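You operate a simulated robot arm through the tools that you are given. There is no shell and no other tool. Be economical: measure what you need, move in short steps, check, and stop when the job is done.

The job below is to be done with a simulated two-armed robot. You get a single attempt, and the scene is never put back.

## Task
Fetch the clear bucket labelled "B" from the shelf under the starter panel and stand it on the top of the black-legged table. Put the white filter from the top of the black-legged table on the shelf under the black-legged table. Put the white box from the top of the black-legged table on the top of the wooden table. Take the green spool and leave it on the top of the black-legged table. Fetch the blue spool from the third right shelf from the top of the green rack and set it on the right end of the long steel table. Put one of the yellow tape rolls from the fourth right shelf from the bottom of the green rack on the top of the black-legged table. Put the label bundle marked "medium" from the right end of the long steel table on the top of the wooden table and the label bundle labelled "firm" on top of the black roll there. Turn the sensitivity dial to 3. Take the small grey cone from the shelf of the side table and leave it on top of the white tape roll on the top of the side table. Put one of the white spools from the top of the side table on the top of the checked table. Any order will do. Set down upright: clear bucket, green spool, blue spool, label bundle, white spool.

The check looks at the end state, three seconds after you hand in, the way a careful person would. Anything else that was tipped, shoved, dropped, spilled or broken makes it a failure.

## Robot
Two 7-joint arms with two-finger parallel grippers on one trunk, on a base that drives. Base frame: it is fixed to the floor where the robot stands at the start and does not move with it; the origin is under the middle of the robot, x ahead of it, y to its left, z up. Lengths are in mm, angles in rad, forces in N, time in s.
The left shoulder is at the start at [110, 169, 1351], the right one opposite. With the tool pointing down near the work surface each hand reaches from about 100 to 500 mm from the robot's upright axis, wherever it stands, measured 20 degrees to its own side. Places, roughly: black roll (7x7x13 cm) [3900, 2900, 900]; blue spool (7x7x9 cm) [3900, -300, 900]; clear bucket [500, -250, 500]; green spool (7x7x9 cm) [3900, 500, 1300]; label bundle [3750, 2750, 750]; right end of the long steel table [3800, 2800, 800]; sensitivity dial [600, 3300, 1100]; shelf under the black-legged table [1500, 600, 300]; small grey cone (6x6x13 cm) [700, 5900, 600]; top of the black-legged table [1500, 600, 800]; top of the checked table [1800, 2000, 800]; top of the wooden table [3800, 4400, 800]; white box [1750, 250, 750]; white filter [1500, 500, 1000]; white spool (7x7x9 cm) [400, 5800, 900]; white tape roll (8x8x5 cm) [600, 6100, 900]; yellow tape roll (8x8x5 cm) [3900, -400, 1300]. Payload 1.57 kg a hand.
The TCP of each hand is the grasp point between the finger pads, 30 mm short of the fingertips. In the tool frame z runs along the fingers and y along their closing line. The gripper opens to 80 mm. The fingers are 17 mm wide and 12 mm thick; the gripper's body (40 by 82 mm) begins 80 mm behind the TCP.
Orientation is that of the tool frame in the base frame, as [roll, pitch, yaw] about the fixed x, y, z axes, in that order (R = Rz(yaw) Ry(pitch) Rx(roll)). With the fingers straight down and closing along the base's y, the tool's x points along the base's -x, its y along +y and its z along -z.

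## Interface
- The arms move only by the tool apply_moves. It takes "left_plan", "right_plan" or both (then of equal length, played together; a hand with none holds still); each is a list of rows, each an object of numbers (a shift or turn left out is 0, a gripper value left out holds the last): "dx", "dy", "dz": the shift along the tool's x, y, z in mm; "rx", "ry", "rz": the turn, a rotation vector about the tool's x, y, z in rad. In form: [{"dx": .., "dy": .., "dz": .., "rx": .., "ry": .., "rz": ..}, ...]. A call has 1 to 12 rows; each row shifts and turns the commanded pose from where the row before left it, along the tool's axes as they then stand. "left_grip" and "right_grip" are, for a hand that has rows, the opening, from 0 (shut) to 1 (fully open), set as the call begins (left out, the last holds). Rows are played at 5 a second. More than 50 mm and 0.15 rad between two rows, or a gripper value outside its range, and nothing of the call is played. A pose out of reach is approached as far as the arm can. The call stops where the force on the tool passes 40 N (or 10 N more than at its start, if that is more) or the arm is blocked; 0.2 s more then pass. Each finger travels about 72 mm/s and halts on what it meets, pressing with about 36 N; the grip force reading is that of the motor and also rises with nothing between the fingers. The clock runs only during rows and for 0.2 s after the last one: add rows that do not move to give the fingers time. The reply holds the time, the measured pose of the TCP, the force on the tool along the base axes, the opening and the grip force, in the units named above and with some noise, with the torque about the TCP (base axes, N m) and any sound that the robot's microphone picked up.
- Cameras (640 x 400 px; columns grow to the right, rows downward): "scene" is now at [132.6, -27.4, 1514.1]; the picture's right is [-0.49, -0.87, 0.00], its down [-0.80, 0.44, -0.41] and it looks along [0.36, -0.20, -0.91] (base axes); focal length 269 px, centre (320, 200). "left" rides on the left gripper at [72, 7, -122] in its tool frame; the picture's right is [-0.09, 1.00, 0.00], its down [-0.84, -0.08, -0.54] and it looks along [-0.54, -0.05, 0.84] (tool axes); focal length 238 px, centre (320, 200). "right" rides on the right gripper at [72, -7, -122] in its tool frame; the picture's right is [0.09, 1.00, 0.00], its down [-0.84, 0.08, -0.54] and it looks along [-0.54, 0.05, 0.84] (tool axes); focal length 238 px, centre (320, 200). There is no depth. A picture from a camera that has moved, and an enlarged one, comes with that camera's place and axes in the base frame and with its lens.
- get_image(camera): a new picture of that camera. The clock stands still meanwhile.
- raise_lower(by): slides the trunk up (or, below 0, down) by that many mm; the arms and the scene camera ride with it, the base frame stays. It gives what a move gives, with no picture.
- base_move(legs): drives the robot by 1 to 6 legs, each [ahead, left, turn to the left] in mm, mm and rad, along the robot's own axes; the way and the turn of a leg run together, so that a leg with both is an arc; at most 1500 mm and 3.142 rad a leg. The arms and the cameras ride along, it lands a little off, and it stops where it bumps. It gives what a move gives.
- turn_head(pan, tilt): turns the head with the scene camera to pan (to the left, within 1.501 rad either way) and tilt (down, from -0.506 to 1.204), counted from straight ahead of the robot. It gives what a move gives.
- zoom(camera, box): a new picture of the part [left, top, right, bottom] of that camera's present view, enlarged. The clock stands still meanwhile.
- finish_job(): hands the job in; it is judged then, once.

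Work in short steps. Places have to be worked out from the pictures, the camera data and where the tool is seen: move nearer, look again, correct. Check each grasp and each placing, and mend what went wrong. You have 535 turns and 316 pictures in all, those below and enlarged ones among them. Open the grippers and draw the arms clear of the work before you hand the job in, unless the task says otherwise.

The tools are called as a command line: name --argument value ..., lists and objects as JSON in quotes. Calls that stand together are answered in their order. apply_moves: Moves the arms, as the interface text tells. Its arguments: {"type":"object","properties":{"left_plan":{"type":"array","items":{"type":"object","properties":{"dx":{"type":"number"},"dy":{"type":"number"},"dz":{"type":"number"},"rx":{"type":"number"},"ry":{"type":"number"},"rz":{"type":"number"}}}},"left_grip":{"type":"number"},"right_plan":{"type":"array","items":{"type":"object","properties":{"dx":{"type":"number"},"dy":{"type":"number"},"dz":{"type":"number"},"rx":{"type":"number"},"ry":{"type":"number"},"rz":{"type":"number"}}}},"right_grip":{"type":"number"}},"required":[]} The other tools are called the same way: raise_lower (by) slides the trunk up or down; base_move (legs) drives the base; turn_head (pan, tilt) turns the head that bears the scene camera; get_image (camera) takes a picture; zoom (camera, box) takes an enlarged picture of a part of a camera's view; finish_job () hands the job in.

At the start:

```text
time: 0.0
left_position: [356.0, -14.4, 716.0]
left_orientation: [-3.141, 0.0, -3.141]
left_force: [-0.4, -0.5, 0.4]
left_ft_torque: [-0.01, -0.01, -0.02]
left_finger_gap: 80.0
left_gripper_force: 0.0
right_position: [393.2, -468.4, 703.3]
right_orientation: [-3.141, 0.0, 3.14]
right_force: [-0.4, -0.6, 0.1]
right_ft_torque: [0.01, -0.02, -0.03]
right_finger_gap: 80.1
right_gripper_force: 0.1
trunk travel left (down, up): [-665.0, 225.0]
robot x, y, heading: [1.7, 0.7, -0.003]
head pan, tilt: [-0.508, 1.145]
```

scene: 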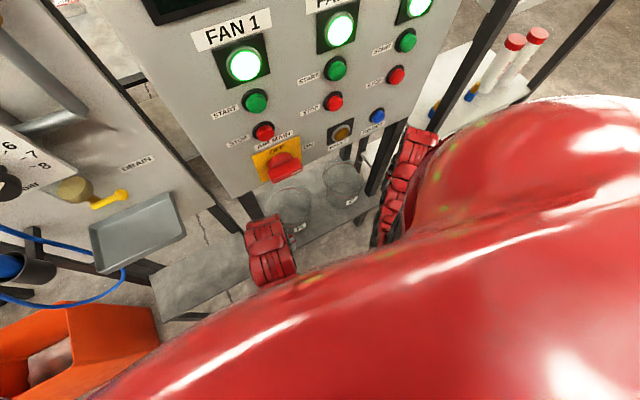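
right: 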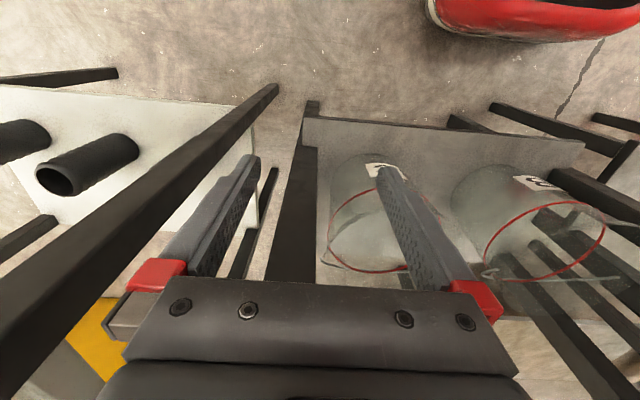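
left: 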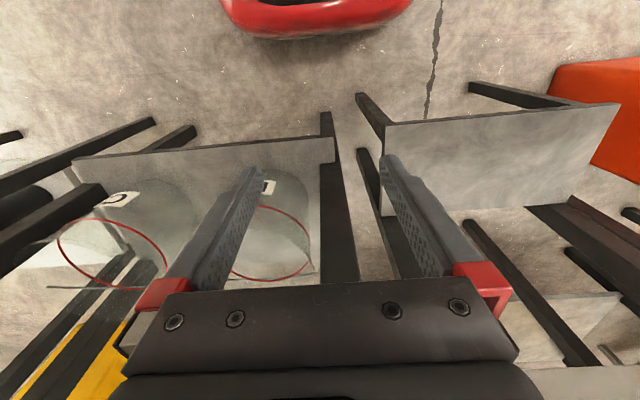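

I'll begin by zooming on the buckets to identify the one labelled "B", and by looking around.

zoom --camera "scene" --box '[240, 140, 400, 240]'

zoom --camera "right" --box '[300, 120, 640, 300]'

zoom --camera "left" --box '[40, 120, 360, 320]'

```text
4.00 times, centred on (320, 190) of scene
camera zoom: at [132.6, -27.4, 1514.1], right [-0.49, -0.87, 0.0], down [-0.8, 0.44, -0.41], along [0.36, -0.2, -0.91], focal length 1076 px, centre (320, 240)
```

zoom: 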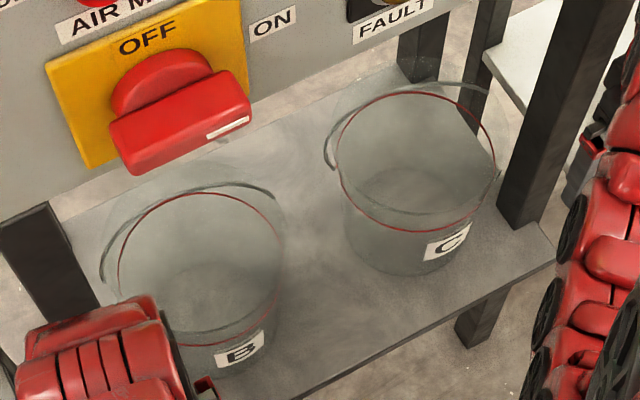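

```text
1.88 times, centred on (470, 210) of right
camera zoom: at [321.5, -475.6, 822.6], right [-0.09, 1.0, 0.0], down [0.84, 0.08, 0.54], along [0.54, 0.05, -0.84], focal length 449 px, centre (38, 181)
```

zoom: 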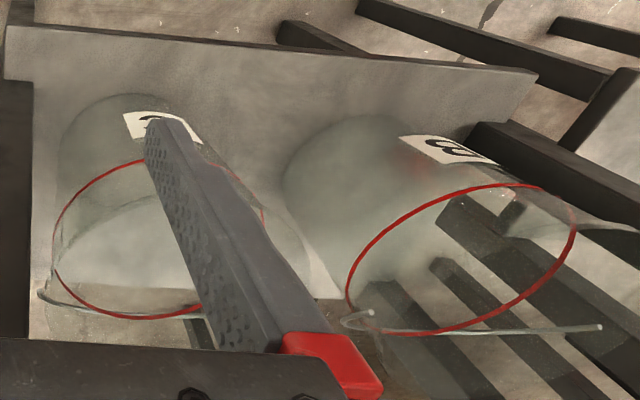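

```text
2.00 times, centred on (200, 220) of left
camera zoom: at [283.9, -7.1, 838.4], right [0.09, 1.0, 0.0], down [0.84, -0.08, 0.54], along [0.54, -0.05, -0.84], focal length 477 px, centre (560, 160)
```

zoom: 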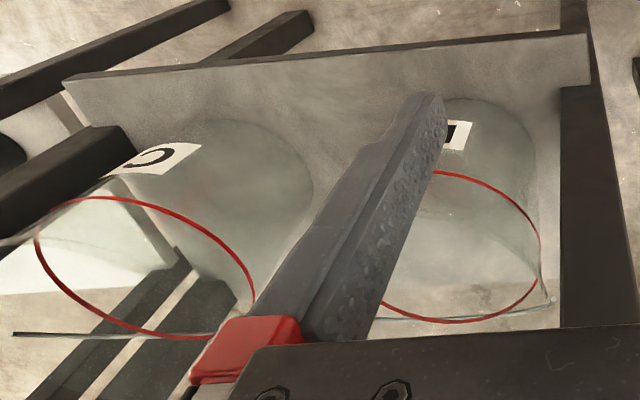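

Bucket B is the one nearer the centre, rim around [537,-124,563]. Before acting, I look around for a map of the area.

turn_head --pan 0.9 --tilt 0.35

get_image --camera "scene"

turn_head --pan -0.5 --tilt 0.35

get_image --camera "scene"

```text
time: 1.5
left_position: [356.4, -13.5, 715.8]
left_orientation: [-3.141, 0.0, -3.142]
left_force: [-0.3, 0.0, -0.9]
left_ft_torque: [0.05, 0.0, -0.01]
left_finger_gap: 79.9
left_gripper_force: 0.1
right_position: [392.7, -469.7, 703.7]
right_orientation: [-3.141, 0.001, -3.141]
right_force: [-0.8, 0.2, 0.9]
right_ft_torque: [-0.01, -0.02, -0.04]
right_finger_gap: 80.0
right_gripper_force: 0.1
trunk travel left (down, up): [-665.0, 225.0]
robot x, y, heading: [5.8, 0.7, 0.002]
head pan, tilt: [0.901, 0.351]
```

```text
309 pictures are left
camera scene: at [138.1, 74.6, 1578.2], right [0.78, -0.62, 0.0], down [-0.21, -0.27, -0.94], along [0.58, 0.74, -0.34], focal length 269 px, centre (320, 200)
```

scene: 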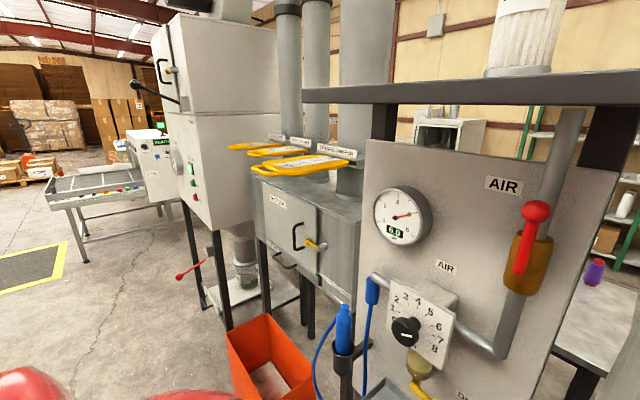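

```text
time: 3.1
left_position: [355.3, -14.3, 715.3]
left_orientation: [3.141, -0.001, 3.142]
left_force: [0.4, 0.4, -0.3]
left_ft_torque: [-0.02, -0.02, 0.04]
left_finger_gap: 79.9
left_gripper_force: 0.1
right_position: [393.3, -469.6, 701.7]
right_orientation: [3.139, -0.001, 3.141]
right_force: [0.2, 0.3, -0.3]
right_ft_torque: [0.02, -0.04, -0.02]
right_finger_gap: 80.2
right_gripper_force: 0.0
trunk travel left (down, up): [-665.0, 225.0]
robot x, y, heading: [-0.6, -2.5, -0.001]
head pan, tilt: [-0.499, 0.351]
```

```text
308 pictures are left
camera scene: at [162.0, -42.8, 1578.3], right [-0.48, -0.88, 0.0], down [-0.3, 0.16, -0.94], along [0.82, -0.45, -0.34], focal length 269 px, centre (320, 200)
```

scene: 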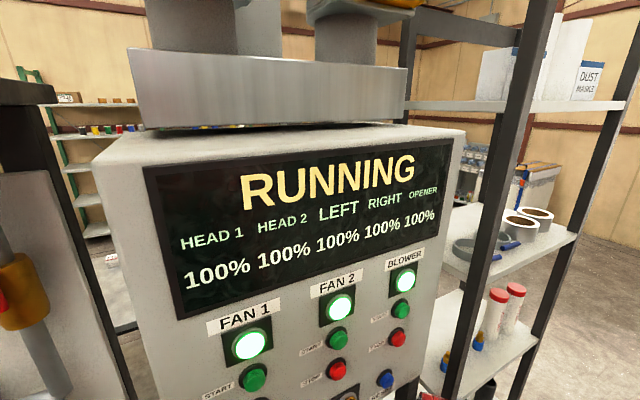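

Machines line up along x≈600; tables are behind them. Now look at the bucket area in more detail for the grasp.

turn_head --pan -0.2 --tilt 1.0

get_image --camera "scene"

```text
time: 4.1
left_position: [356.1, -13.6, 716.4]
left_orientation: [3.141, 0.0, 3.141]
left_force: [-0.7, -0.2, -0.3]
left_ft_torque: [0.05, 0.0, -0.01]
left_finger_gap: 79.9
left_gripper_force: 0.1
right_position: [392.4, -468.8, 701.8]
right_orientation: [-3.141, -0.001, 3.141]
right_force: [0.2, 0.8, -0.4]
right_ft_torque: [0.0, 0.02, -0.01]
right_finger_gap: 80.1
right_gripper_force: 0.1
trunk travel left (down, up): [-665.0, 225.0]
robot x, y, heading: [1.9, 0.9, 0.0]
head pan, tilt: [-0.201, 1.0]
```

```text
307 pictures are left
camera scene: at [148.5, -12.2, 1523.6], right [-0.2, -0.98, 0.0], down [-0.82, 0.17, -0.54], along [0.53, -0.11, -0.84], focal length 269 px, centre (320, 200)
```

scene: 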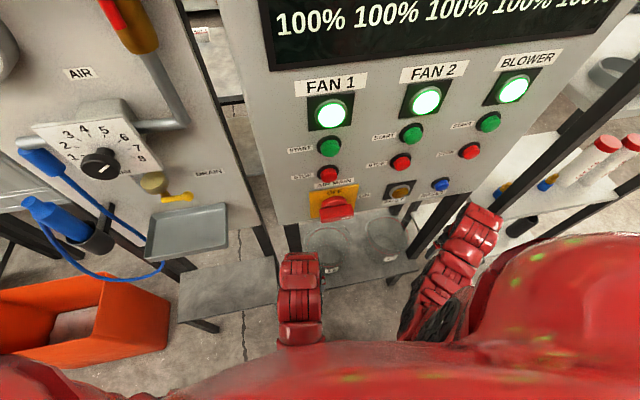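

Plan: pinch the near rim of bucket B with the right hand, fingers closing along x. First I clear the left hand out of the way and turn the right hand.

apply_moves --left_plan '[{"dy": 50}, {"dy": 50}, {"dy": 50}, {"dy": 50}, {"dx": 50}, {"dx": 50}, {}, {}, {}, {}, {}]' --right_plan '[{"dz": -30, "dx": 40}, {"rz": -0.145}, {"rz": -0.145}, {"rz": -0.145}, {"rz": -0.145}, {"rz": -0.145}, {"rz": -0.145}, {"rz": -0.145}, {"rz": -0.145}, {"rz": -0.145}, {"rz": -0.145}]'

```text
time: 6.5
left_position: [280.9, 192.4, 682.7]
left_orientation: [-3.141, -0.001, -3.141]
left_force: [0.0, 0.5, -0.4]
left_ft_torque: [-0.03, 0.02, -0.04]
left_finger_gap: 80.0
left_gripper_force: 0.0
left hand out of reach, approached as far as the arm can: row 5, 6
right_position: [352.7, -468.0, 732.8]
right_orientation: [-3.141, 0.001, -1.69]
right_force: [-0.3, -0.5, -0.6]
right_ft_torque: [0.0, 0.0, 0.03]
right_finger_gap: 79.9
right_gripper_force: 0.1
trunk travel left (down, up): [-665.0, 225.0]
robot x, y, heading: [-0.0, -1.0, 0.002]
head pan, tilt: [-0.201, 1.0]
```

Now finish the turn and bring the right hand over y≈-124, still high.

apply_moves --right_plan '[{"rz": -0.12}, {"dx": -49}, {"dx": -49}, {"dx": -49}, {"dx": -49}, {"dx": -49}, {"dx": -49}, {"dx": -49}, {}]'

get_image --camera "right"

get_image --camera "scene"

```text
time: 8.5
left_position: [277.5, 190.2, 680.9]
left_orientation: [3.139, -0.009, 3.128]
left_force: [-0.6, 0.3, -0.4]
left_ft_torque: [0.03, -0.02, -0.03]
left_finger_gap: 80.0
left_gripper_force: 0.0
right_position: [355.0, -135.8, 731.8]
right_orientation: [-3.134, -0.024, -1.584]
right_force: [0.3, -1.5, 0.3]
right_ft_torque: [0.02, 0.0, 0.01]
right_finger_gap: 80.1
right_gripper_force: 0.0
trunk travel left (down, up): [-665.0, 225.0]
robot x, y, heading: [2.5, -0.1, 0.004]
head pan, tilt: [-0.201, 1.0]
```

```text
306 pictures are left
camera right: at [361.3, -205.1, 853.7], right [-1.0, -0.08, -0.01], down [-0.07, 0.85, 0.52], along [-0.04, 0.52, -0.85], focal length 238 px, centre (320, 200)
```

right: 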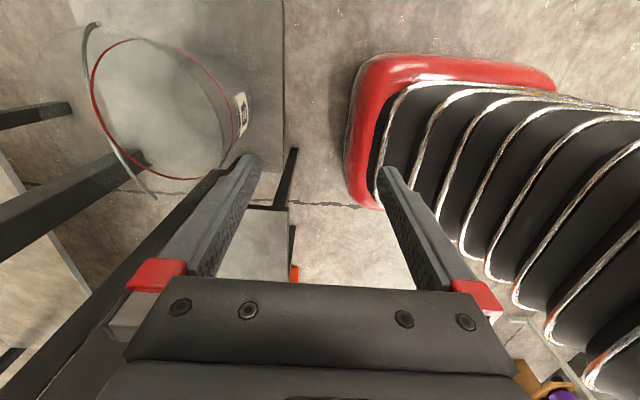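

```text
305 pictures are left
camera scene: at [148.7, -12.3, 1523.5], right [-0.2, -0.98, 0.0], down [-0.82, 0.17, -0.54], along [0.53, -0.11, -0.84], focal length 269 px, centre (320, 200)
```

scene: 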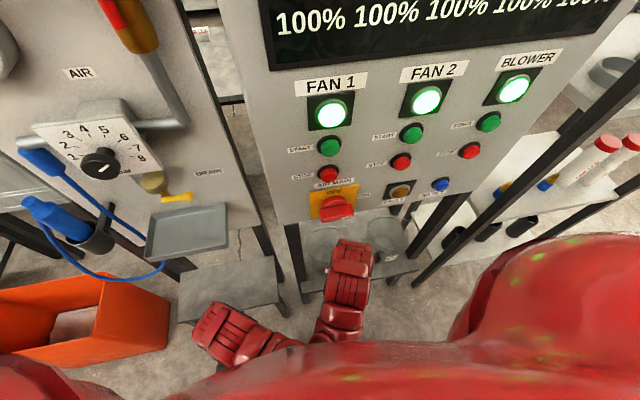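

Rim centre about [544,-130,555], near edge x≈464. I want to know the panel's plane and bottom edge before coming down, so I zoom.

zoom --camera "right" --box '[0, 0, 320, 400]'

zoom --camera "scene" --box '[250, 150, 450, 300]'

```text
1.00 times, centred on (160, 200) of right (not enlarged: the box is as wide or as high as the picture)
camera zoom: at [361.3, -205.1, 853.7], right [-1.0, -0.08, -0.01], down [-0.07, 0.85, 0.52], along [-0.04, 0.52, -0.85], focal length 238 px, centre (480, 200)
```

zoom: 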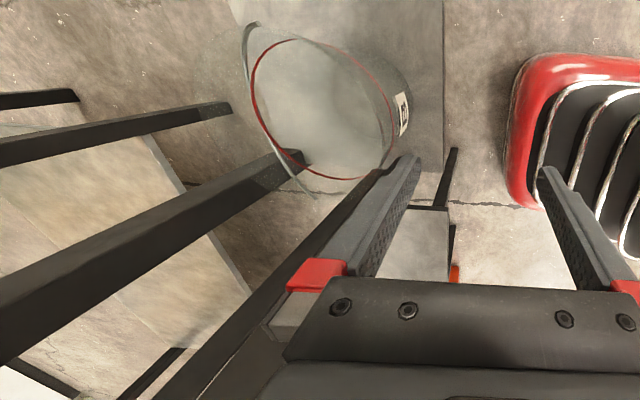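

```text
2.67 times, centred on (350, 225) of scene
camera zoom: at [148.7, -12.3, 1523.5], right [-0.2, -0.98, 0.0], down [-0.82, 0.17, -0.54], along [0.53, -0.11, -0.84], focal length 717 px, centre (240, 133)
```

zoom: 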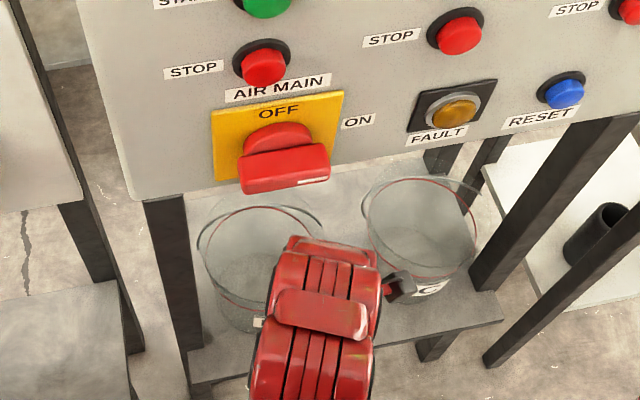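

Panel legs sit near x≈570, so the panel face is about there, with the red switch sticking out. I'll tilt the hand 0.2 rad (leaning toward the robot), lower the trunk 130 mm and look again.

raise_lower --by -130

apply_moves --right_plan '[{"rx": 0.1}, {"rx": 0.1}, {}]'

get_image --camera "right"

get_image --camera "scene"

```text
time: 10.1
left_position: [280.1, 188.8, 551.2]
left_orientation: [3.14, -0.006, 3.133]
left_force: [-0.2, -0.2, 0.4]
left_ft_torque: [0.02, -0.03, 0.01]
left_finger_gap: 80.2
left_gripper_force: 0.0
right_position: [355.9, -135.1, 601.8]
right_orientation: [-3.134, -0.026, -1.58]
right_force: [-1.0, 0.0, -0.2]
right_ft_torque: [0.02, -0.04, 0.0]
right_finger_gap: 80.1
right_gripper_force: 0.0
trunk travel left (down, up): [-535.0, 355.0]
robot x, y, heading: [-0.3, 1.7, -0.001]
head pan, tilt: [-0.201, 1.0]
```

```text
time: 10.6
left_position: [277.8, 187.4, 548.8]
left_orientation: [-3.137, -0.012, 3.126]
left_force: [1.0, -0.5, 0.2]
left_ft_torque: [0.01, -0.02, -0.02]
left_finger_gap: 80.3
left_gripper_force: 0.0
right_position: [405.8, -240.7, 647.7]
right_orientation: [-2.889, -0.435, -1.525]
right_force: [-0.4, 0.0, 0.3]
right_ft_torque: [-0.01, 0.03, 0.02]
right_finger_gap: 79.8
right_gripper_force: 0.1
right hand out of reach, approached as far as the arm can: row 1, 2
trunk travel left (down, up): [-535.0, 355.0]
robot x, y, heading: [-0.6, -0.2, 0.002]
head pan, tilt: [-0.201, 1.0]
stopped in row 2 (right hand): the arm was blocked; the commanded pose is now the measured one
```

```text
302 pictures are left
camera right: at [383.8, -255.3, 784.9], right [-0.96, -0.23, -0.19], down [-0.25, 0.96, 0.11], along [0.15, 0.15, -0.98], focal length 238 px, centre (320, 200)
```

right: 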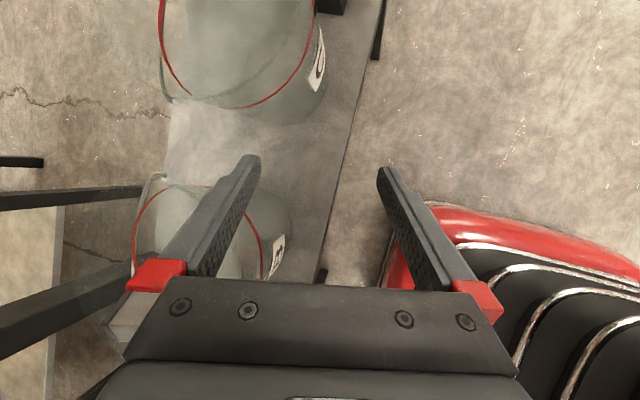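

```text
301 pictures are left
camera scene: at [148.3, -11.9, 1393.5], right [-0.2, -0.98, 0.0], down [-0.82, 0.17, -0.54], along [0.53, -0.11, -0.84], focal length 269 px, centre (320, 200)
```

scene: 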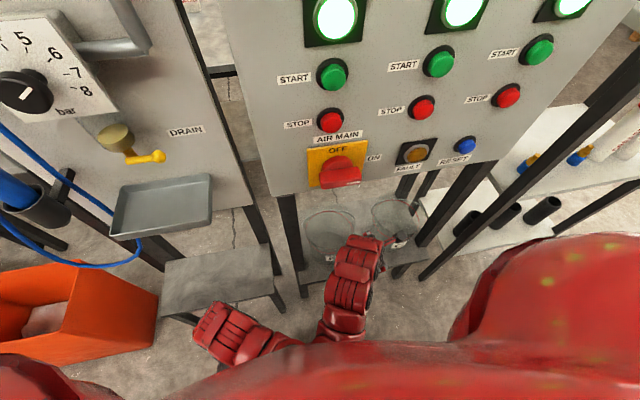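

The hand got twisted near its inner limit. I straighten it while moving it outward, away from the inner limit.

apply_moves --right_plan '[{"ry": -0.14, "rz": 0.036}, {"ry": -0.14, "rz": 0.036}, {"ry": -0.14, "rz": 0.036}, {}]'

```text
time: 11.0
left_position: [285.0, 189.4, 553.2]
left_orientation: [-3.136, 0.006, -3.135]
left_force: [0.8, 0.2, 0.3]
left_ft_torque: [-0.03, 0.0, 0.01]
left_finger_gap: 79.9
left_gripper_force: 0.0
right_position: [429.1, -340.1, 716.8]
right_orientation: [-2.892, -0.755, -1.463]
right_force: [0.7, 0.2, -0.8]
right_ft_torque: [0.02, -0.03, -0.01]
right_finger_gap: 79.6
right_gripper_force: 0.0
right hand out of reach, approached as far as the arm can: row 1, 2
trunk travel left (down, up): [-535.0, 355.0]
robot x, y, heading: [-1.1, -0.5, 0.001]
head pan, tilt: [-0.201, 1.0]
stopped in row 2 (right hand): the arm was blocked; the commanded pose is now the measured one
```

The arm is still blocked at its inner limit; I'll move the hand outward to the right (where it started) before straightening.

apply_moves --right_plan '[{"dx": 31, "dy": 12, "dz": 27}, {"dx": 31, "dy": 12, "dz": 27}, {"dx": 31, "dy": 12, "dz": 27}, {}]'

get_image --camera "scene"

```text
time: 11.8
left_position: [284.8, 188.1, 553.2]
left_orientation: [-3.133, 0.007, -3.135]
left_force: [0.2, -0.6, 0.8]
left_ft_torque: [0.03, 0.01, -0.02]
left_finger_gap: 80.0
left_gripper_force: 0.0
right_position: [433.4, -451.9, 713.3]
right_orientation: [-2.89, -0.74, -1.446]
right_force: [-19.8, 28.5, 19.7]
right_ft_torque: [0.4, -0.79, 1.55]
right_finger_gap: 79.4
right_gripper_force: 0.0
trunk travel left (down, up): [-535.0, 355.0]
robot x, y, heading: [-0.4, 3.6, 0.004]
head pan, tilt: [-0.201, 1.0]
stopped in row 3 (right hand): the force on the tool passed its limit at 155 N (the readings are from after the stop); the commanded pose is now the measured one
```

```text
300 pictures are left
camera scene: at [148.5, -12.0, 1393.4], right [-0.2, -0.98, 0.0], down [-0.83, 0.17, -0.54], along [0.53, -0.11, -0.84], focal length 269 px, centre (320, 200)
```

scene: 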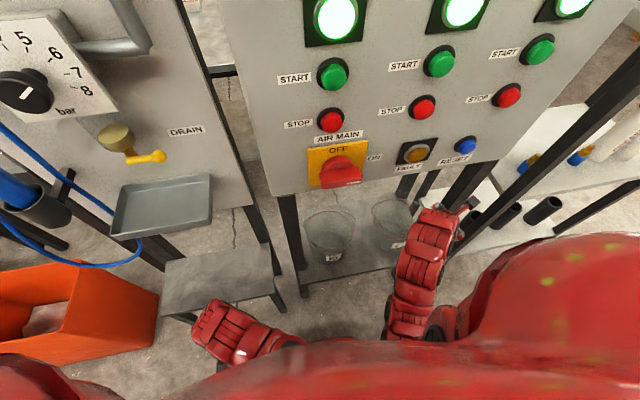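

The fingers touched the post of the right-hand rack. I back off and then reverse the base 250 mm for room.

apply_moves --right_plan '[{"dx": -25, "dy": -8, "dz": -22}, {"dx": -20, "dy": 0, "dz": -20}]'

base_move --legs '[[-250, 0, 0]]'

get_image --camera "scene"

```text
time: 12.6
left_position: [284.4, 192.4, 556.3]
left_orientation: [-3.14, 0.012, -3.13]
left_force: [-0.8, 0.1, 0.5]
left_ft_torque: [0.01, -0.03, 0.01]
left_finger_gap: 80.1
left_gripper_force: 0.0
right_position: [425.3, -448.8, 803.6]
right_orientation: [-3.125, -1.118, -1.225]
right_force: [-0.4, -0.2, -0.1]
right_ft_torque: [0.03, -0.03, 0.01]
right_finger_gap: 80.2
right_gripper_force: 0.0
right hand out of reach, approached as far as the arm can: row 2
trunk travel left (down, up): [-535.0, 355.0]
robot x, y, heading: [-0.9, 0.1, 0.0]
head pan, tilt: [-0.201, 1.0]
stopped in row 2 (right hand): the arm was blocked; the commanded pose is now the measured one
```

```text
time: 14.4
left_position: [34.6, 189.8, 554.9]
left_orientation: [-3.131, 0.008, -3.126]
left_force: [-0.5, 0.5, 1.4]
left_ft_torque: [0.03, -0.03, 0.0]
left_finger_gap: 79.9
left_gripper_force: 0.0
right_position: [178.3, -448.0, 804.4]
right_orientation: [-3.122, -1.12, -1.222]
right_force: [-0.7, -0.2, 0.4]
right_ft_torque: [-0.02, -0.02, -0.02]
right_finger_gap: 80.2
right_gripper_force: 0.1
trunk travel left (down, up): [-535.0, 355.0]
robot x, y, heading: [-248.8, 0.6, 0.009]
head pan, tilt: [-0.201, 1.0]
```

```text
299 pictures are left
camera scene: at [-101.9, -11.4, 1393.6], right [-0.19, -0.98, 0.0], down [-0.83, 0.16, -0.54], along [0.53, -0.1, -0.84], focal length 269 px, centre (320, 200)
```

scene: 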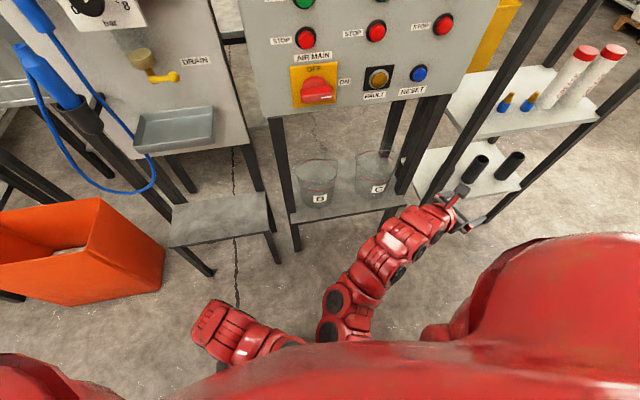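

Good view. Re-triangulating, the panel face is at x≈445 with its bottom edge near z≈940, so the bucket sits underneath. Better grasp: hand tilted forward under the panel, closing along y, on a side wall of the bucket. First I unwind the right wrist.

apply_moves --right_plan '[{"rx": -0.052, "ry": -0.057, "rz": 0.118}, {"rx": -0.052, "ry": -0.057, "rz": 0.118}, {"rx": -0.052, "ry": -0.057, "rz": 0.118}, {"rx": -0.052, "ry": -0.057, "rz": 0.118}, {"rx": -0.052, "ry": -0.057, "rz": 0.118}, {"rx": -0.052, "ry": -0.057, "rz": 0.118}, {"rx": -0.052, "ry": -0.057, "rz": 0.118}, {"rx": -0.052, "ry": -0.057, "rz": 0.118}]'

```text
time: 16.2
left_position: [34.5, 190.1, 553.4]
left_orientation: [-3.131, 0.009, -3.127]
left_force: [-0.5, -0.3, -0.8]
left_ft_torque: [-0.02, 0.0, 0.0]
left_finger_gap: 79.9
left_gripper_force: 0.0
right_position: [179.7, -446.2, 803.3]
right_orientation: [-2.728, -0.373, -2.341]
right_force: [0.1, 0.0, 0.2]
right_ft_torque: [-0.02, 0.01, 0.0]
right_finger_gap: 80.0
right_gripper_force: 0.1
trunk travel left (down, up): [-535.0, 355.0]
robot x, y, heading: [-250.9, -2.9, 0.005]
head pan, tilt: [-0.201, 1.0]
```

Works without blocking. Second half of the unwinding.

apply_moves --right_plan '[{"rx": -0.052, "ry": -0.057, "rz": 0.118}, {"rx": -0.052, "ry": -0.057, "rz": 0.118}, {"rx": -0.052, "ry": -0.057, "rz": 0.118}, {"rx": -0.052, "ry": -0.057, "rz": 0.118}, {"rx": -0.052, "ry": -0.057, "rz": 0.118}, {"rx": -0.052, "ry": -0.057, "rz": 0.118}, {"rx": -0.052, "ry": -0.057, "rz": 0.118}, {"rx": -0.052, "ry": -0.057, "rz": 0.118}]'

zoom --camera "scene" --box '[260, 120, 420, 220]'

```text
time: 18.0
left_position: [35.1, 189.9, 554.1]
left_orientation: [-3.132, 0.01, -3.128]
left_force: [-0.8, 0.9, -0.3]
left_ft_torque: [0.03, -0.01, 0.0]
left_finger_gap: 80.0
left_gripper_force: 0.0
right_position: [179.9, -446.7, 802.1]
right_orientation: [-2.958, 0.14, -2.883]
right_force: [-0.2, 0.0, -0.2]
right_ft_torque: [0.0, 0.0, 0.03]
right_finger_gap: 79.9
right_gripper_force: 0.0
right hand out of reach, approached as far as the arm can: row 6, 7, 8
trunk travel left (down, up): [-535.0, 355.0]
robot x, y, heading: [-251.2, -0.5, 0.004]
head pan, tilt: [-0.201, 1.0]
```

```text
4.00 times, centred on (340, 170) of scene
camera zoom: at [-100.8, -11.4, 1393.5], right [-0.19, -0.98, 0.0], down [-0.83, 0.16, -0.54], along [0.53, -0.1, -0.84], focal length 1076 px, centre (240, 320)
```

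zoom: 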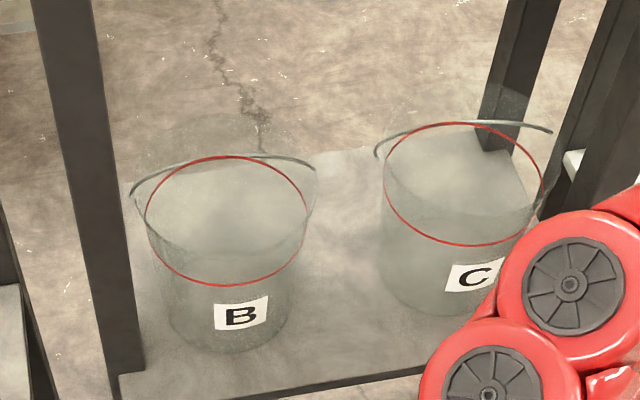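

The bail lies to the far side; the near-right wall of B is free. I'll use the left hand there (yaw −45°, tilted forward), so first tuck the right hand in.

apply_moves --right_plan '[{"dx": 30, "dy": 34, "dz": -15}, {"dx": 30, "dy": 34, "dz": -15}, {"dx": 30, "dy": 34, "dz": -15}, {"dx": 30, "dy": 34, "dz": -15}, {}, {}, {}, {}]' --left_plan '[{"rz": 0.1, "dx": -20}, {"rz": 0.1, "dx": -20}, {"rz": 0.1, "dx": -20}, {"rz": 0.1, "dx": -20}, {"rz": 0.1, "dx": -20}, {"rz": 0.1}, {"rz": 0.1}, {"rz": 0.085}]'

```text
time: 19.8
left_position: [131.1, 171.3, 553.7]
left_orientation: [-3.14, 0.015, 2.37]
left_force: [-0.5, 0.2, -0.4]
left_ft_torque: [-0.01, -0.01, 0.01]
left_finger_gap: 80.2
left_gripper_force: 0.1
right_position: [139.2, -419.7, 808.1]
right_orientation: [-2.957, 0.141, -2.884]
right_force: [0.2, 0.0, 0.7]
right_ft_torque: [-0.04, 0.01, 0.04]
right_finger_gap: 79.9
right_gripper_force: 0.0
right hand out of reach, approached as far as the arm can: row 2, 3, 4
trunk travel left (down, up): [-535.0, 355.0]
robot x, y, heading: [-246.8, 0.6, 0.008]
head pan, tilt: [-0.201, 1.0]
```

Left hand turned well. The right hand is too high to tuck; lower it and pull it back.

apply_moves --right_plan '[{"dz": 45}, {"dz": 45}, {"dz": 45}, {"dz": 45}, {"dx": 40, "dy": 20}, {"dx": 40, "dy": 20}, {"dx": 40, "dy": 20}, {"dx": 30, "dy": 20}]' --left_plan '[{"ry": -0.1, "dx": -10}, {"ry": -0.1, "dx": -10}, {"ry": -0.1, "dx": -10}, {"ry": -0.1, "dx": -10}, {"ry": -0.1}, {}, {}, {}]'

get_image --camera "left"

```text
time: 21.6
left_position: [158.5, 144.1, 561.8]
left_orientation: [-3.14, 0.514, 2.372]
left_force: [0.8, 0.6, 0.1]
left_ft_torque: [-0.02, 0.04, -0.01]
left_finger_gap: 79.9
left_gripper_force: 0.1
right_position: [32.3, -413.5, 604.4]
right_orientation: [-2.959, 0.139, -2.884]
right_force: [0.9, 0.1, 0.2]
right_ft_torque: [0.02, -0.02, 0.02]
right_finger_gap: 80.0
right_gripper_force: 0.0
right hand out of reach, approached as far as the arm can: row 8
trunk travel left (down, up): [-535.0, 355.0]
robot x, y, heading: [-249.4, 1.1, 0.003]
head pan, tilt: [-0.201, 1.0]
```

```text
297 pictures are left
camera left: at [77.3, 234.9, 632.8], right [0.75, 0.66, 0.04], down [0.28, -0.38, 0.88], along [0.6, -0.65, -0.47], focal length 238 px, centre (320, 200)
```

left: 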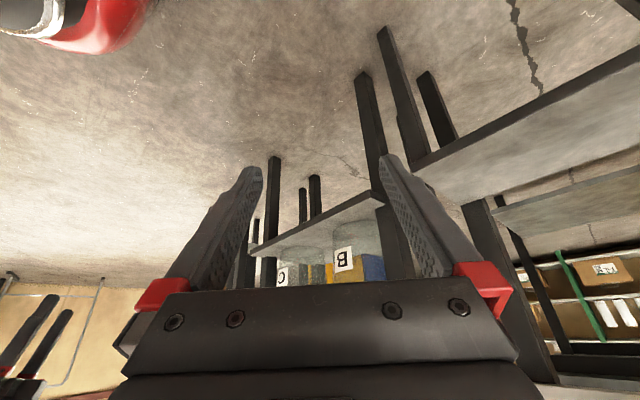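

Both hands posed. I raise the trunk 70 mm for clearance above the rim and drive sideways right, then ahead a bit.

raise_lower --by 70

base_move --legs '[[0, -290, 0], [190, 0, 0]]'

get_image --camera "left"

get_image --camera "scene"

```text
time: 22.7
left_position: [159.9, 143.5, 631.2]
left_orientation: [-3.139, 0.513, 2.371]
left_force: [0.0, 0.1, -0.8]
left_ft_torque: [0.05, -0.01, -0.01]
left_finger_gap: 80.0
left_gripper_force: 0.1
right_position: [31.5, -413.3, 675.3]
right_orientation: [-2.958, 0.138, -2.883]
right_force: [0.0, -0.5, -0.6]
right_ft_torque: [-0.02, 0.0, 0.03]
right_finger_gap: 79.9
right_gripper_force: 0.2
trunk travel left (down, up): [-605.0, 285.0]
robot x, y, heading: [-251.1, 4.4, 0.011]
head pan, tilt: [-0.201, 1.0]
```

```text
time: 25.8
left_position: [353.7, -135.8, 631.4]
left_orientation: [-3.137, 0.512, 2.377]
left_force: [-0.2, -0.5, 1.1]
left_ft_torque: [-0.03, 0.01, 0.02]
left_finger_gap: 80.1
left_gripper_force: 0.1
right_position: [227.8, -692.8, 674.6]
right_orientation: [-2.958, 0.138, -2.878]
right_force: [-0.3, -0.6, -0.1]
right_ft_torque: [0.01, 0.0, 0.03]
right_finger_gap: 80.4
right_gripper_force: 0.0
trunk travel left (down, up): [-605.0, 285.0]
robot x, y, heading: [-56.7, -282.9, 0.013]
head pan, tilt: [-0.201, 1.0]
```

```text
296 pictures are left
camera left: at [270.4, -44.7, 702.6], right [0.75, 0.66, 0.04], down [0.28, -0.38, 0.88], along [0.6, -0.65, -0.47], focal length 238 px, centre (320, 200)
```

left: 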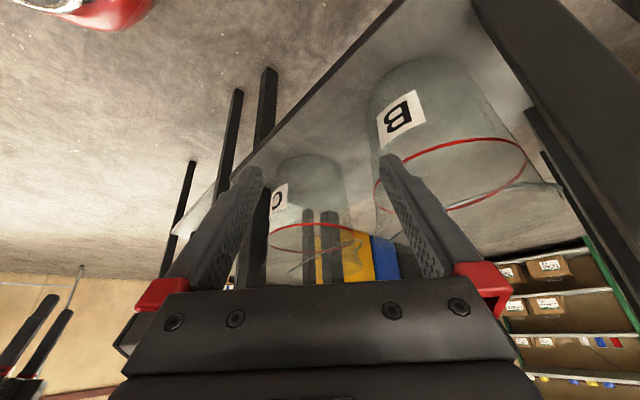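

```text
295 pictures are left
camera scene: at [94.5, -291.9, 1463.4], right [-0.19, -0.98, 0.0], down [-0.83, 0.16, -0.54], along [0.53, -0.1, -0.84], focal length 269 px, centre (320, 200)
```

scene: 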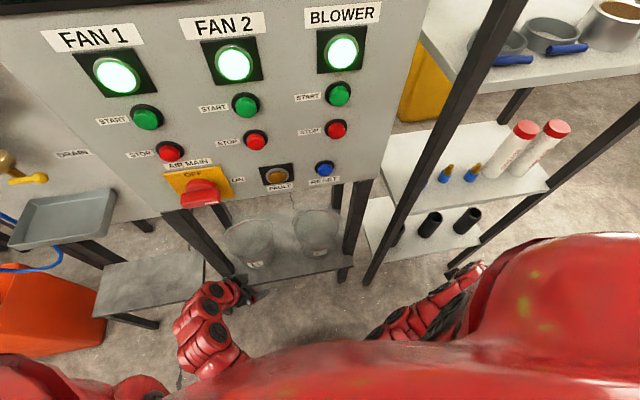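

The bucket seems to continue above the red ring. I zoom to see the true rim and bail.

zoom --camera "left" --box '[340, 30, 600, 280]'

zoom --camera "scene" --box '[190, 190, 350, 300]'

```text
1.60 times, centred on (470, 155) of left
camera zoom: at [270.4, -44.7, 702.6], right [0.75, 0.66, 0.04], down [0.28, -0.38, 0.88], along [0.6, -0.65, -0.47], focal length 381 px, centre (80, 272)
```

zoom: 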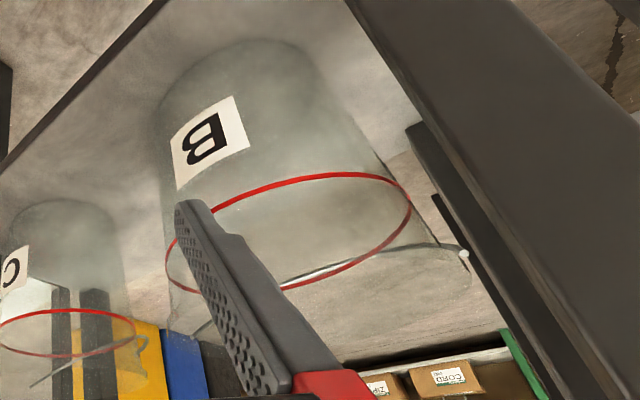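

```text
3.64 times, centred on (270, 245) of scene
camera zoom: at [94.5, -291.9, 1463.4], right [-0.19, -0.98, 0.0], down [-0.83, 0.16, -0.54], along [0.53, -0.1, -0.84], focal length 978 px, centre (502, 36)
```

zoom: 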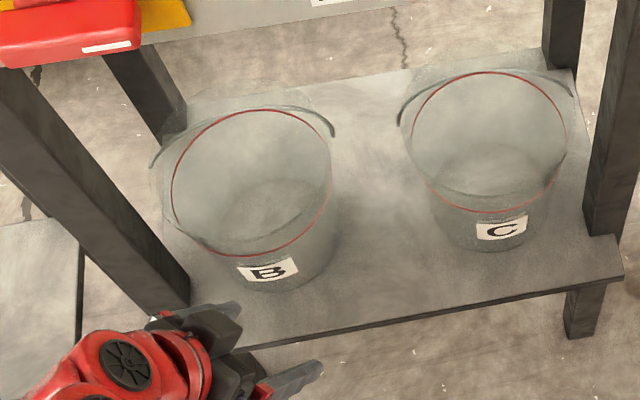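

The red ring is a fill line at z≈555; the true rim is higher (z≈612, radius≈88, centre [544,-122]). I raise 50 mm and move the left hand above the near-right rim at about [482,-184].

raise_lower --by 50

apply_moves --left_plan '[{"dx": -36.5, "dy": 18, "dz": 20.5}, {"dx": -36.5, "dy": 18, "dz": 20.5}, {"dx": -36.5, "dy": 18, "dz": 20.5}, {}]'

get_image --camera "left"

zoom --camera "scene" --box '[130, 150, 350, 310]'

```text
time: 26.8
left_position: [353.5, -135.6, 680.8]
left_orientation: [-3.141, 0.512, 2.377]
left_force: [0.5, 0.6, -0.4]
left_ft_torque: [0.02, 0.06, 0.01]
left_finger_gap: 80.2
left_gripper_force: 0.1
right_position: [229.0, -693.2, 725.0]
right_orientation: [-2.958, 0.137, -2.877]
right_force: [0.5, -0.3, 0.7]
right_ft_torque: [-0.01, -0.01, 0.0]
right_finger_gap: 80.0
right_gripper_force: 0.0
trunk travel left (down, up): [-655.0, 235.0]
robot x, y, heading: [-55.2, -284.2, 0.009]
head pan, tilt: [-0.201, 1.0]
```

```text
time: 27.8
left_position: [478.8, -183.1, 682.6]
left_orientation: [-3.139, 0.514, 2.377]
left_force: [0.0, -0.2, -0.6]
left_ft_torque: [-0.02, 0.04, -0.01]
left_finger_gap: 79.9
left_gripper_force: 0.1
right_position: [228.7, -693.6, 725.4]
right_orientation: [-2.957, 0.141, -2.878]
right_force: [-0.2, -0.9, 0.5]
right_ft_torque: [-0.02, -0.04, 0.01]
right_finger_gap: 80.1
right_gripper_force: 0.1
trunk travel left (down, up): [-655.0, 235.0]
robot x, y, heading: [-53.2, -277.7, 0.013]
head pan, tilt: [-0.201, 1.0]
```

```text
292 pictures are left
camera left: at [395.6, -93.2, 754.7], right [0.75, 0.66, 0.04], down [0.28, -0.38, 0.88], along [0.6, -0.65, -0.47], focal length 238 px, centre (320, 200)
```

left: 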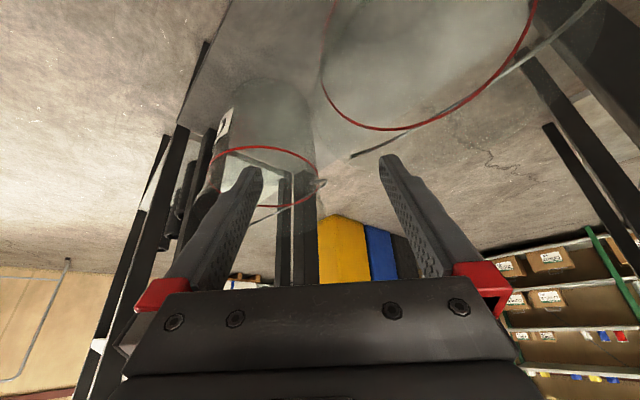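

```text
2.50 times, centred on (240, 230) of scene
camera zoom: at [92.5, -291.9, 1513.6], right [-0.19, -0.98, 0.0], down [-0.83, 0.16, -0.54], along [0.53, -0.1, -0.84], focal length 672 px, centre (520, 125)
```

zoom: 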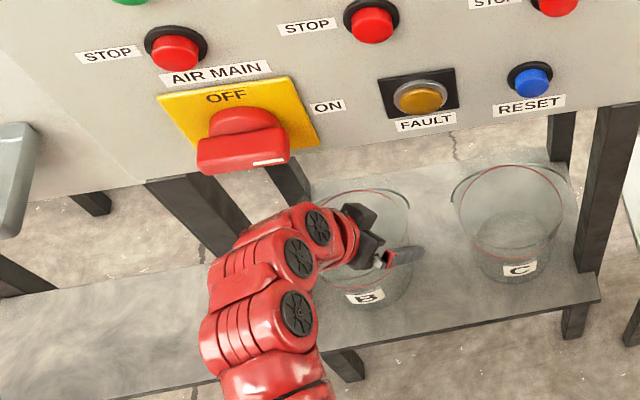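

Geometry agrees (bail pivot at about [541,-205]). Lower the hand straight down 68 mm to straddle the wall and look.

apply_moves --left_plan '[{"dx": 11, "dz": 20}, {"dx": 11, "dz": 20}, {"dx": 11, "dz": 19}, {}]'

get_image --camera "left"

zoom --camera "scene" --box '[190, 190, 350, 300]'

```text
time: 28.8
left_position: [480.1, -184.2, 614.9]
left_orientation: [-3.141, 0.515, 2.377]
left_force: [-0.9, 0.1, 1.0]
left_ft_torque: [-0.03, -0.01, -0.03]
left_finger_gap: 79.9
left_gripper_force: 0.1
right_position: [228.0, -693.1, 724.3]
right_orientation: [-2.957, 0.139, -2.878]
right_force: [0.2, 0.8, -0.5]
right_ft_torque: [-0.01, -0.01, -0.03]
right_finger_gap: 80.1
right_gripper_force: 0.0
trunk travel left (down, up): [-655.0, 235.0]
robot x, y, heading: [-55.9, -282.0, 0.018]
head pan, tilt: [-0.201, 1.0]
```

```text
290 pictures are left
camera left: at [396.6, -94.2, 685.9], right [0.75, 0.66, 0.04], down [0.28, -0.38, 0.88], along [0.6, -0.65, -0.47], focal length 238 px, centre (320, 200)
```

left: 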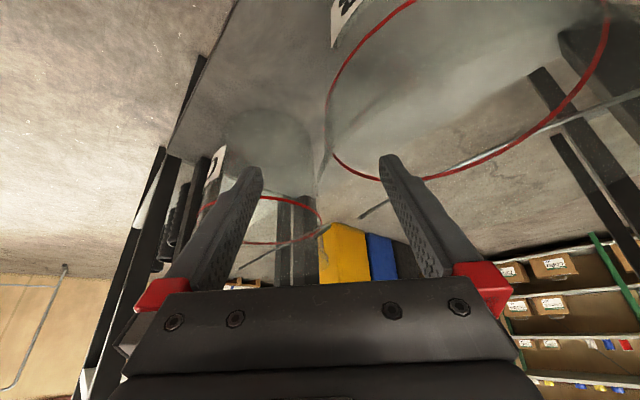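

```text
3.64 times, centred on (270, 245) of scene
camera zoom: at [93.1, -292.0, 1513.6], right [-0.19, -0.98, 0.0], down [-0.83, 0.16, -0.54], along [0.53, -0.1, -0.84], focal length 978 px, centre (502, 36)
```

zoom: 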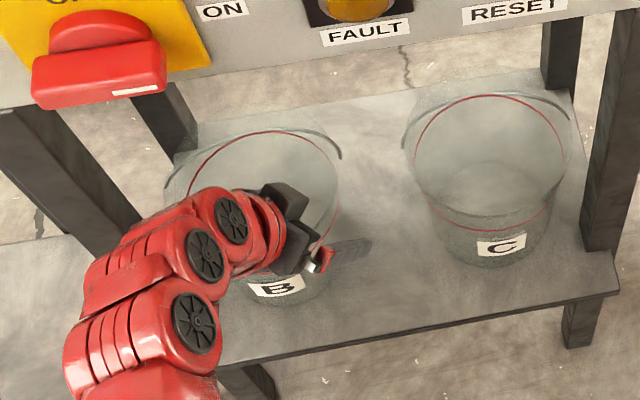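

The wall lies between the fingers. Close the left gripper.

apply_moves --left_plan '[{}, {}, {}, {}, {}]' --left_grip 0

get_image --camera "left"

```text
time: 30.0
left_position: [479.0, -183.8, 614.7]
left_orientation: [-3.141, 0.516, 2.377]
left_force: [-0.8, 0.5, 3.3]
left_ft_torque: [0.36, -0.5, 0.2]
left_finger_gap: 11.7
left_gripper_force: 28.8
right_position: [228.7, -693.4, 725.2]
right_orientation: [-2.958, 0.14, -2.877]
right_force: [0.5, 0.2, 0.3]
right_ft_torque: [0.01, -0.01, 0.01]
right_finger_gap: 80.0
right_gripper_force: 0.1
trunk travel left (down, up): [-655.0, 235.0]
robot x, y, heading: [-55.3, -282.4, 0.012]
head pan, tilt: [-0.201, 1.0]
```

```text
288 pictures are left
camera left: at [396.4, -94.0, 686.1], right [0.75, 0.66, 0.04], down [0.28, -0.38, 0.88], along [0.6, -0.65, -0.47], focal length 238 px, centre (320, 200)
```

left: 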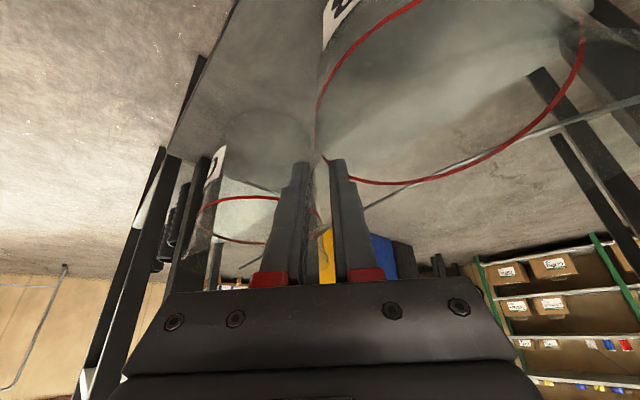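

Gripped (11.7 mm rim). Lift 50 mm and check.

apply_moves --left_plan '[{"dx": -10, "dz": -17.4}, {"dx": -15, "dz": -26}, {}]'

zoom --camera "scene" --box '[170, 170, 370, 310]'

```text
time: 30.8
left_position: [480.9, -184.6, 663.9]
left_orientation: [-3.139, 0.513, 2.375]
left_force: [0.5, -0.2, 1.2]
left_ft_torque: [0.01, 0.0, 0.02]
left_finger_gap: 0.2
left_gripper_force: 21.1
right_position: [229.3, -693.8, 724.2]
right_orientation: [-2.959, 0.138, -2.879]
right_force: [0.3, 0.1, -0.4]
right_ft_torque: [0.01, 0.03, -0.02]
right_finger_gap: 80.3
right_gripper_force: 0.0
trunk travel left (down, up): [-655.0, 235.0]
robot x, y, heading: [-53.7, -281.0, 0.013]
head pan, tilt: [-0.201, 1.0]
```

```text
2.86 times, centred on (270, 240) of scene
camera zoom: at [93.7, -291.9, 1513.5], right [-0.19, -0.98, 0.0], down [-0.83, 0.16, -0.54], along [0.53, -0.1, -0.84], focal length 769 px, centre (463, 86)
```

zoom: 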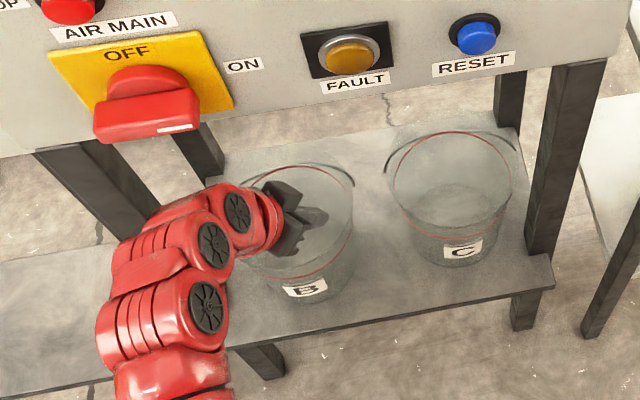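

It slipped off — grip was too shallow. The bucket still stands. Reopen and look before going deeper.

apply_moves --left_plan '[{}, {}, {}, {}, {}, {}]' --left_grip 1

get_image --camera "left"

zoom --camera "scene" --box '[200, 190, 360, 290]'

```text
time: 32.2
left_position: [480.4, -183.1, 663.7]
left_orientation: [-3.141, 0.515, 2.377]
left_force: [-0.1, -0.6, -0.7]
left_ft_torque: [0.01, 0.0, -0.01]
left_finger_gap: 80.0
left_gripper_force: 0.0
right_position: [229.7, -692.5, 725.6]
right_orientation: [-2.959, 0.141, -2.878]
right_force: [-0.8, 1.3, 0.1]
right_ft_torque: [0.03, -0.01, 0.0]
right_finger_gap: 79.9
right_gripper_force: 0.0
trunk travel left (down, up): [-655.0, 235.0]
robot x, y, heading: [-57.6, -279.7, 0.011]
head pan, tilt: [-0.201, 1.0]
```

```text
286 pictures are left
camera left: at [397.7, -93.1, 735.3], right [0.75, 0.66, 0.04], down [0.28, -0.38, 0.88], along [0.6, -0.65, -0.47], focal length 238 px, centre (320, 200)
```

left: 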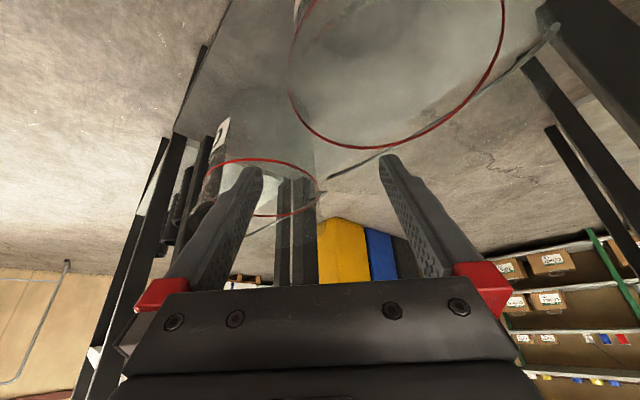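

```text
4.00 times, centred on (280, 240) of scene
camera zoom: at [93.4, -291.9, 1513.5], right [-0.19, -0.98, 0.0], down [-0.83, 0.16, -0.54], along [0.53, -0.1, -0.84], focal length 1076 px, centre (480, 40)
```

zoom: 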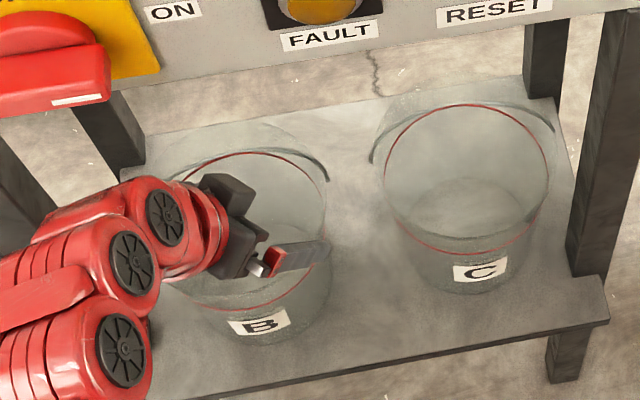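

The bucket shifted ~25 mm toward the near-right; new centre about [523,-140]. Shift the hand outward 22 mm along its closing line, then descend deeper to z≈590.

apply_moves --left_plan '[{"dy": -22}, {"dx": 12, "dz": 21}, {"dx": 12, "dz": 21}, {}]'

get_image --camera "left"

zoom --camera "scene" --box '[200, 190, 360, 290]'

```text
time: 33.2
left_position: [465.9, -198.5, 614.6]
left_orientation: [-3.138, 0.515, 2.377]
left_force: [0.9, 0.0, 0.1]
left_ft_torque: [0.0, 0.01, 0.0]
left_finger_gap: 80.2
left_gripper_force: 0.1
right_position: [229.3, -693.5, 724.8]
right_orientation: [-2.958, 0.141, -2.879]
right_force: [0.2, 0.8, -0.4]
right_ft_torque: [0.01, 0.01, 0.03]
right_finger_gap: 80.2
right_gripper_force: 0.0
trunk travel left (down, up): [-655.0, 235.0]
robot x, y, heading: [-52.9, -281.2, 0.013]
head pan, tilt: [-0.201, 1.0]
```

```text
284 pictures are left
camera left: at [382.6, -108.2, 686.2], right [0.75, 0.66, 0.04], down [0.28, -0.38, 0.88], along [0.6, -0.65, -0.47], focal length 238 px, centre (320, 200)
```

left: 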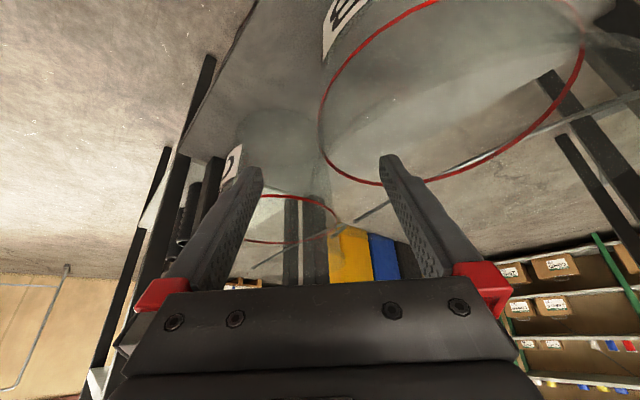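

```text
4.00 times, centred on (280, 240) of scene
camera zoom: at [93.4, -291.9, 1513.5], right [-0.19, -0.98, 0.0], down [-0.83, 0.16, -0.54], along [0.53, -0.1, -0.84], focal length 1076 px, centre (480, 40)
```

zoom: 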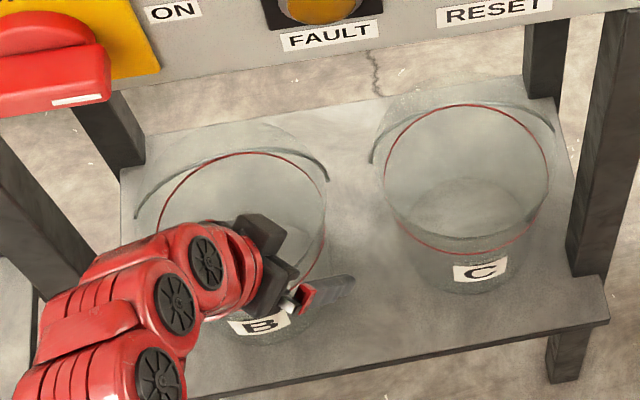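

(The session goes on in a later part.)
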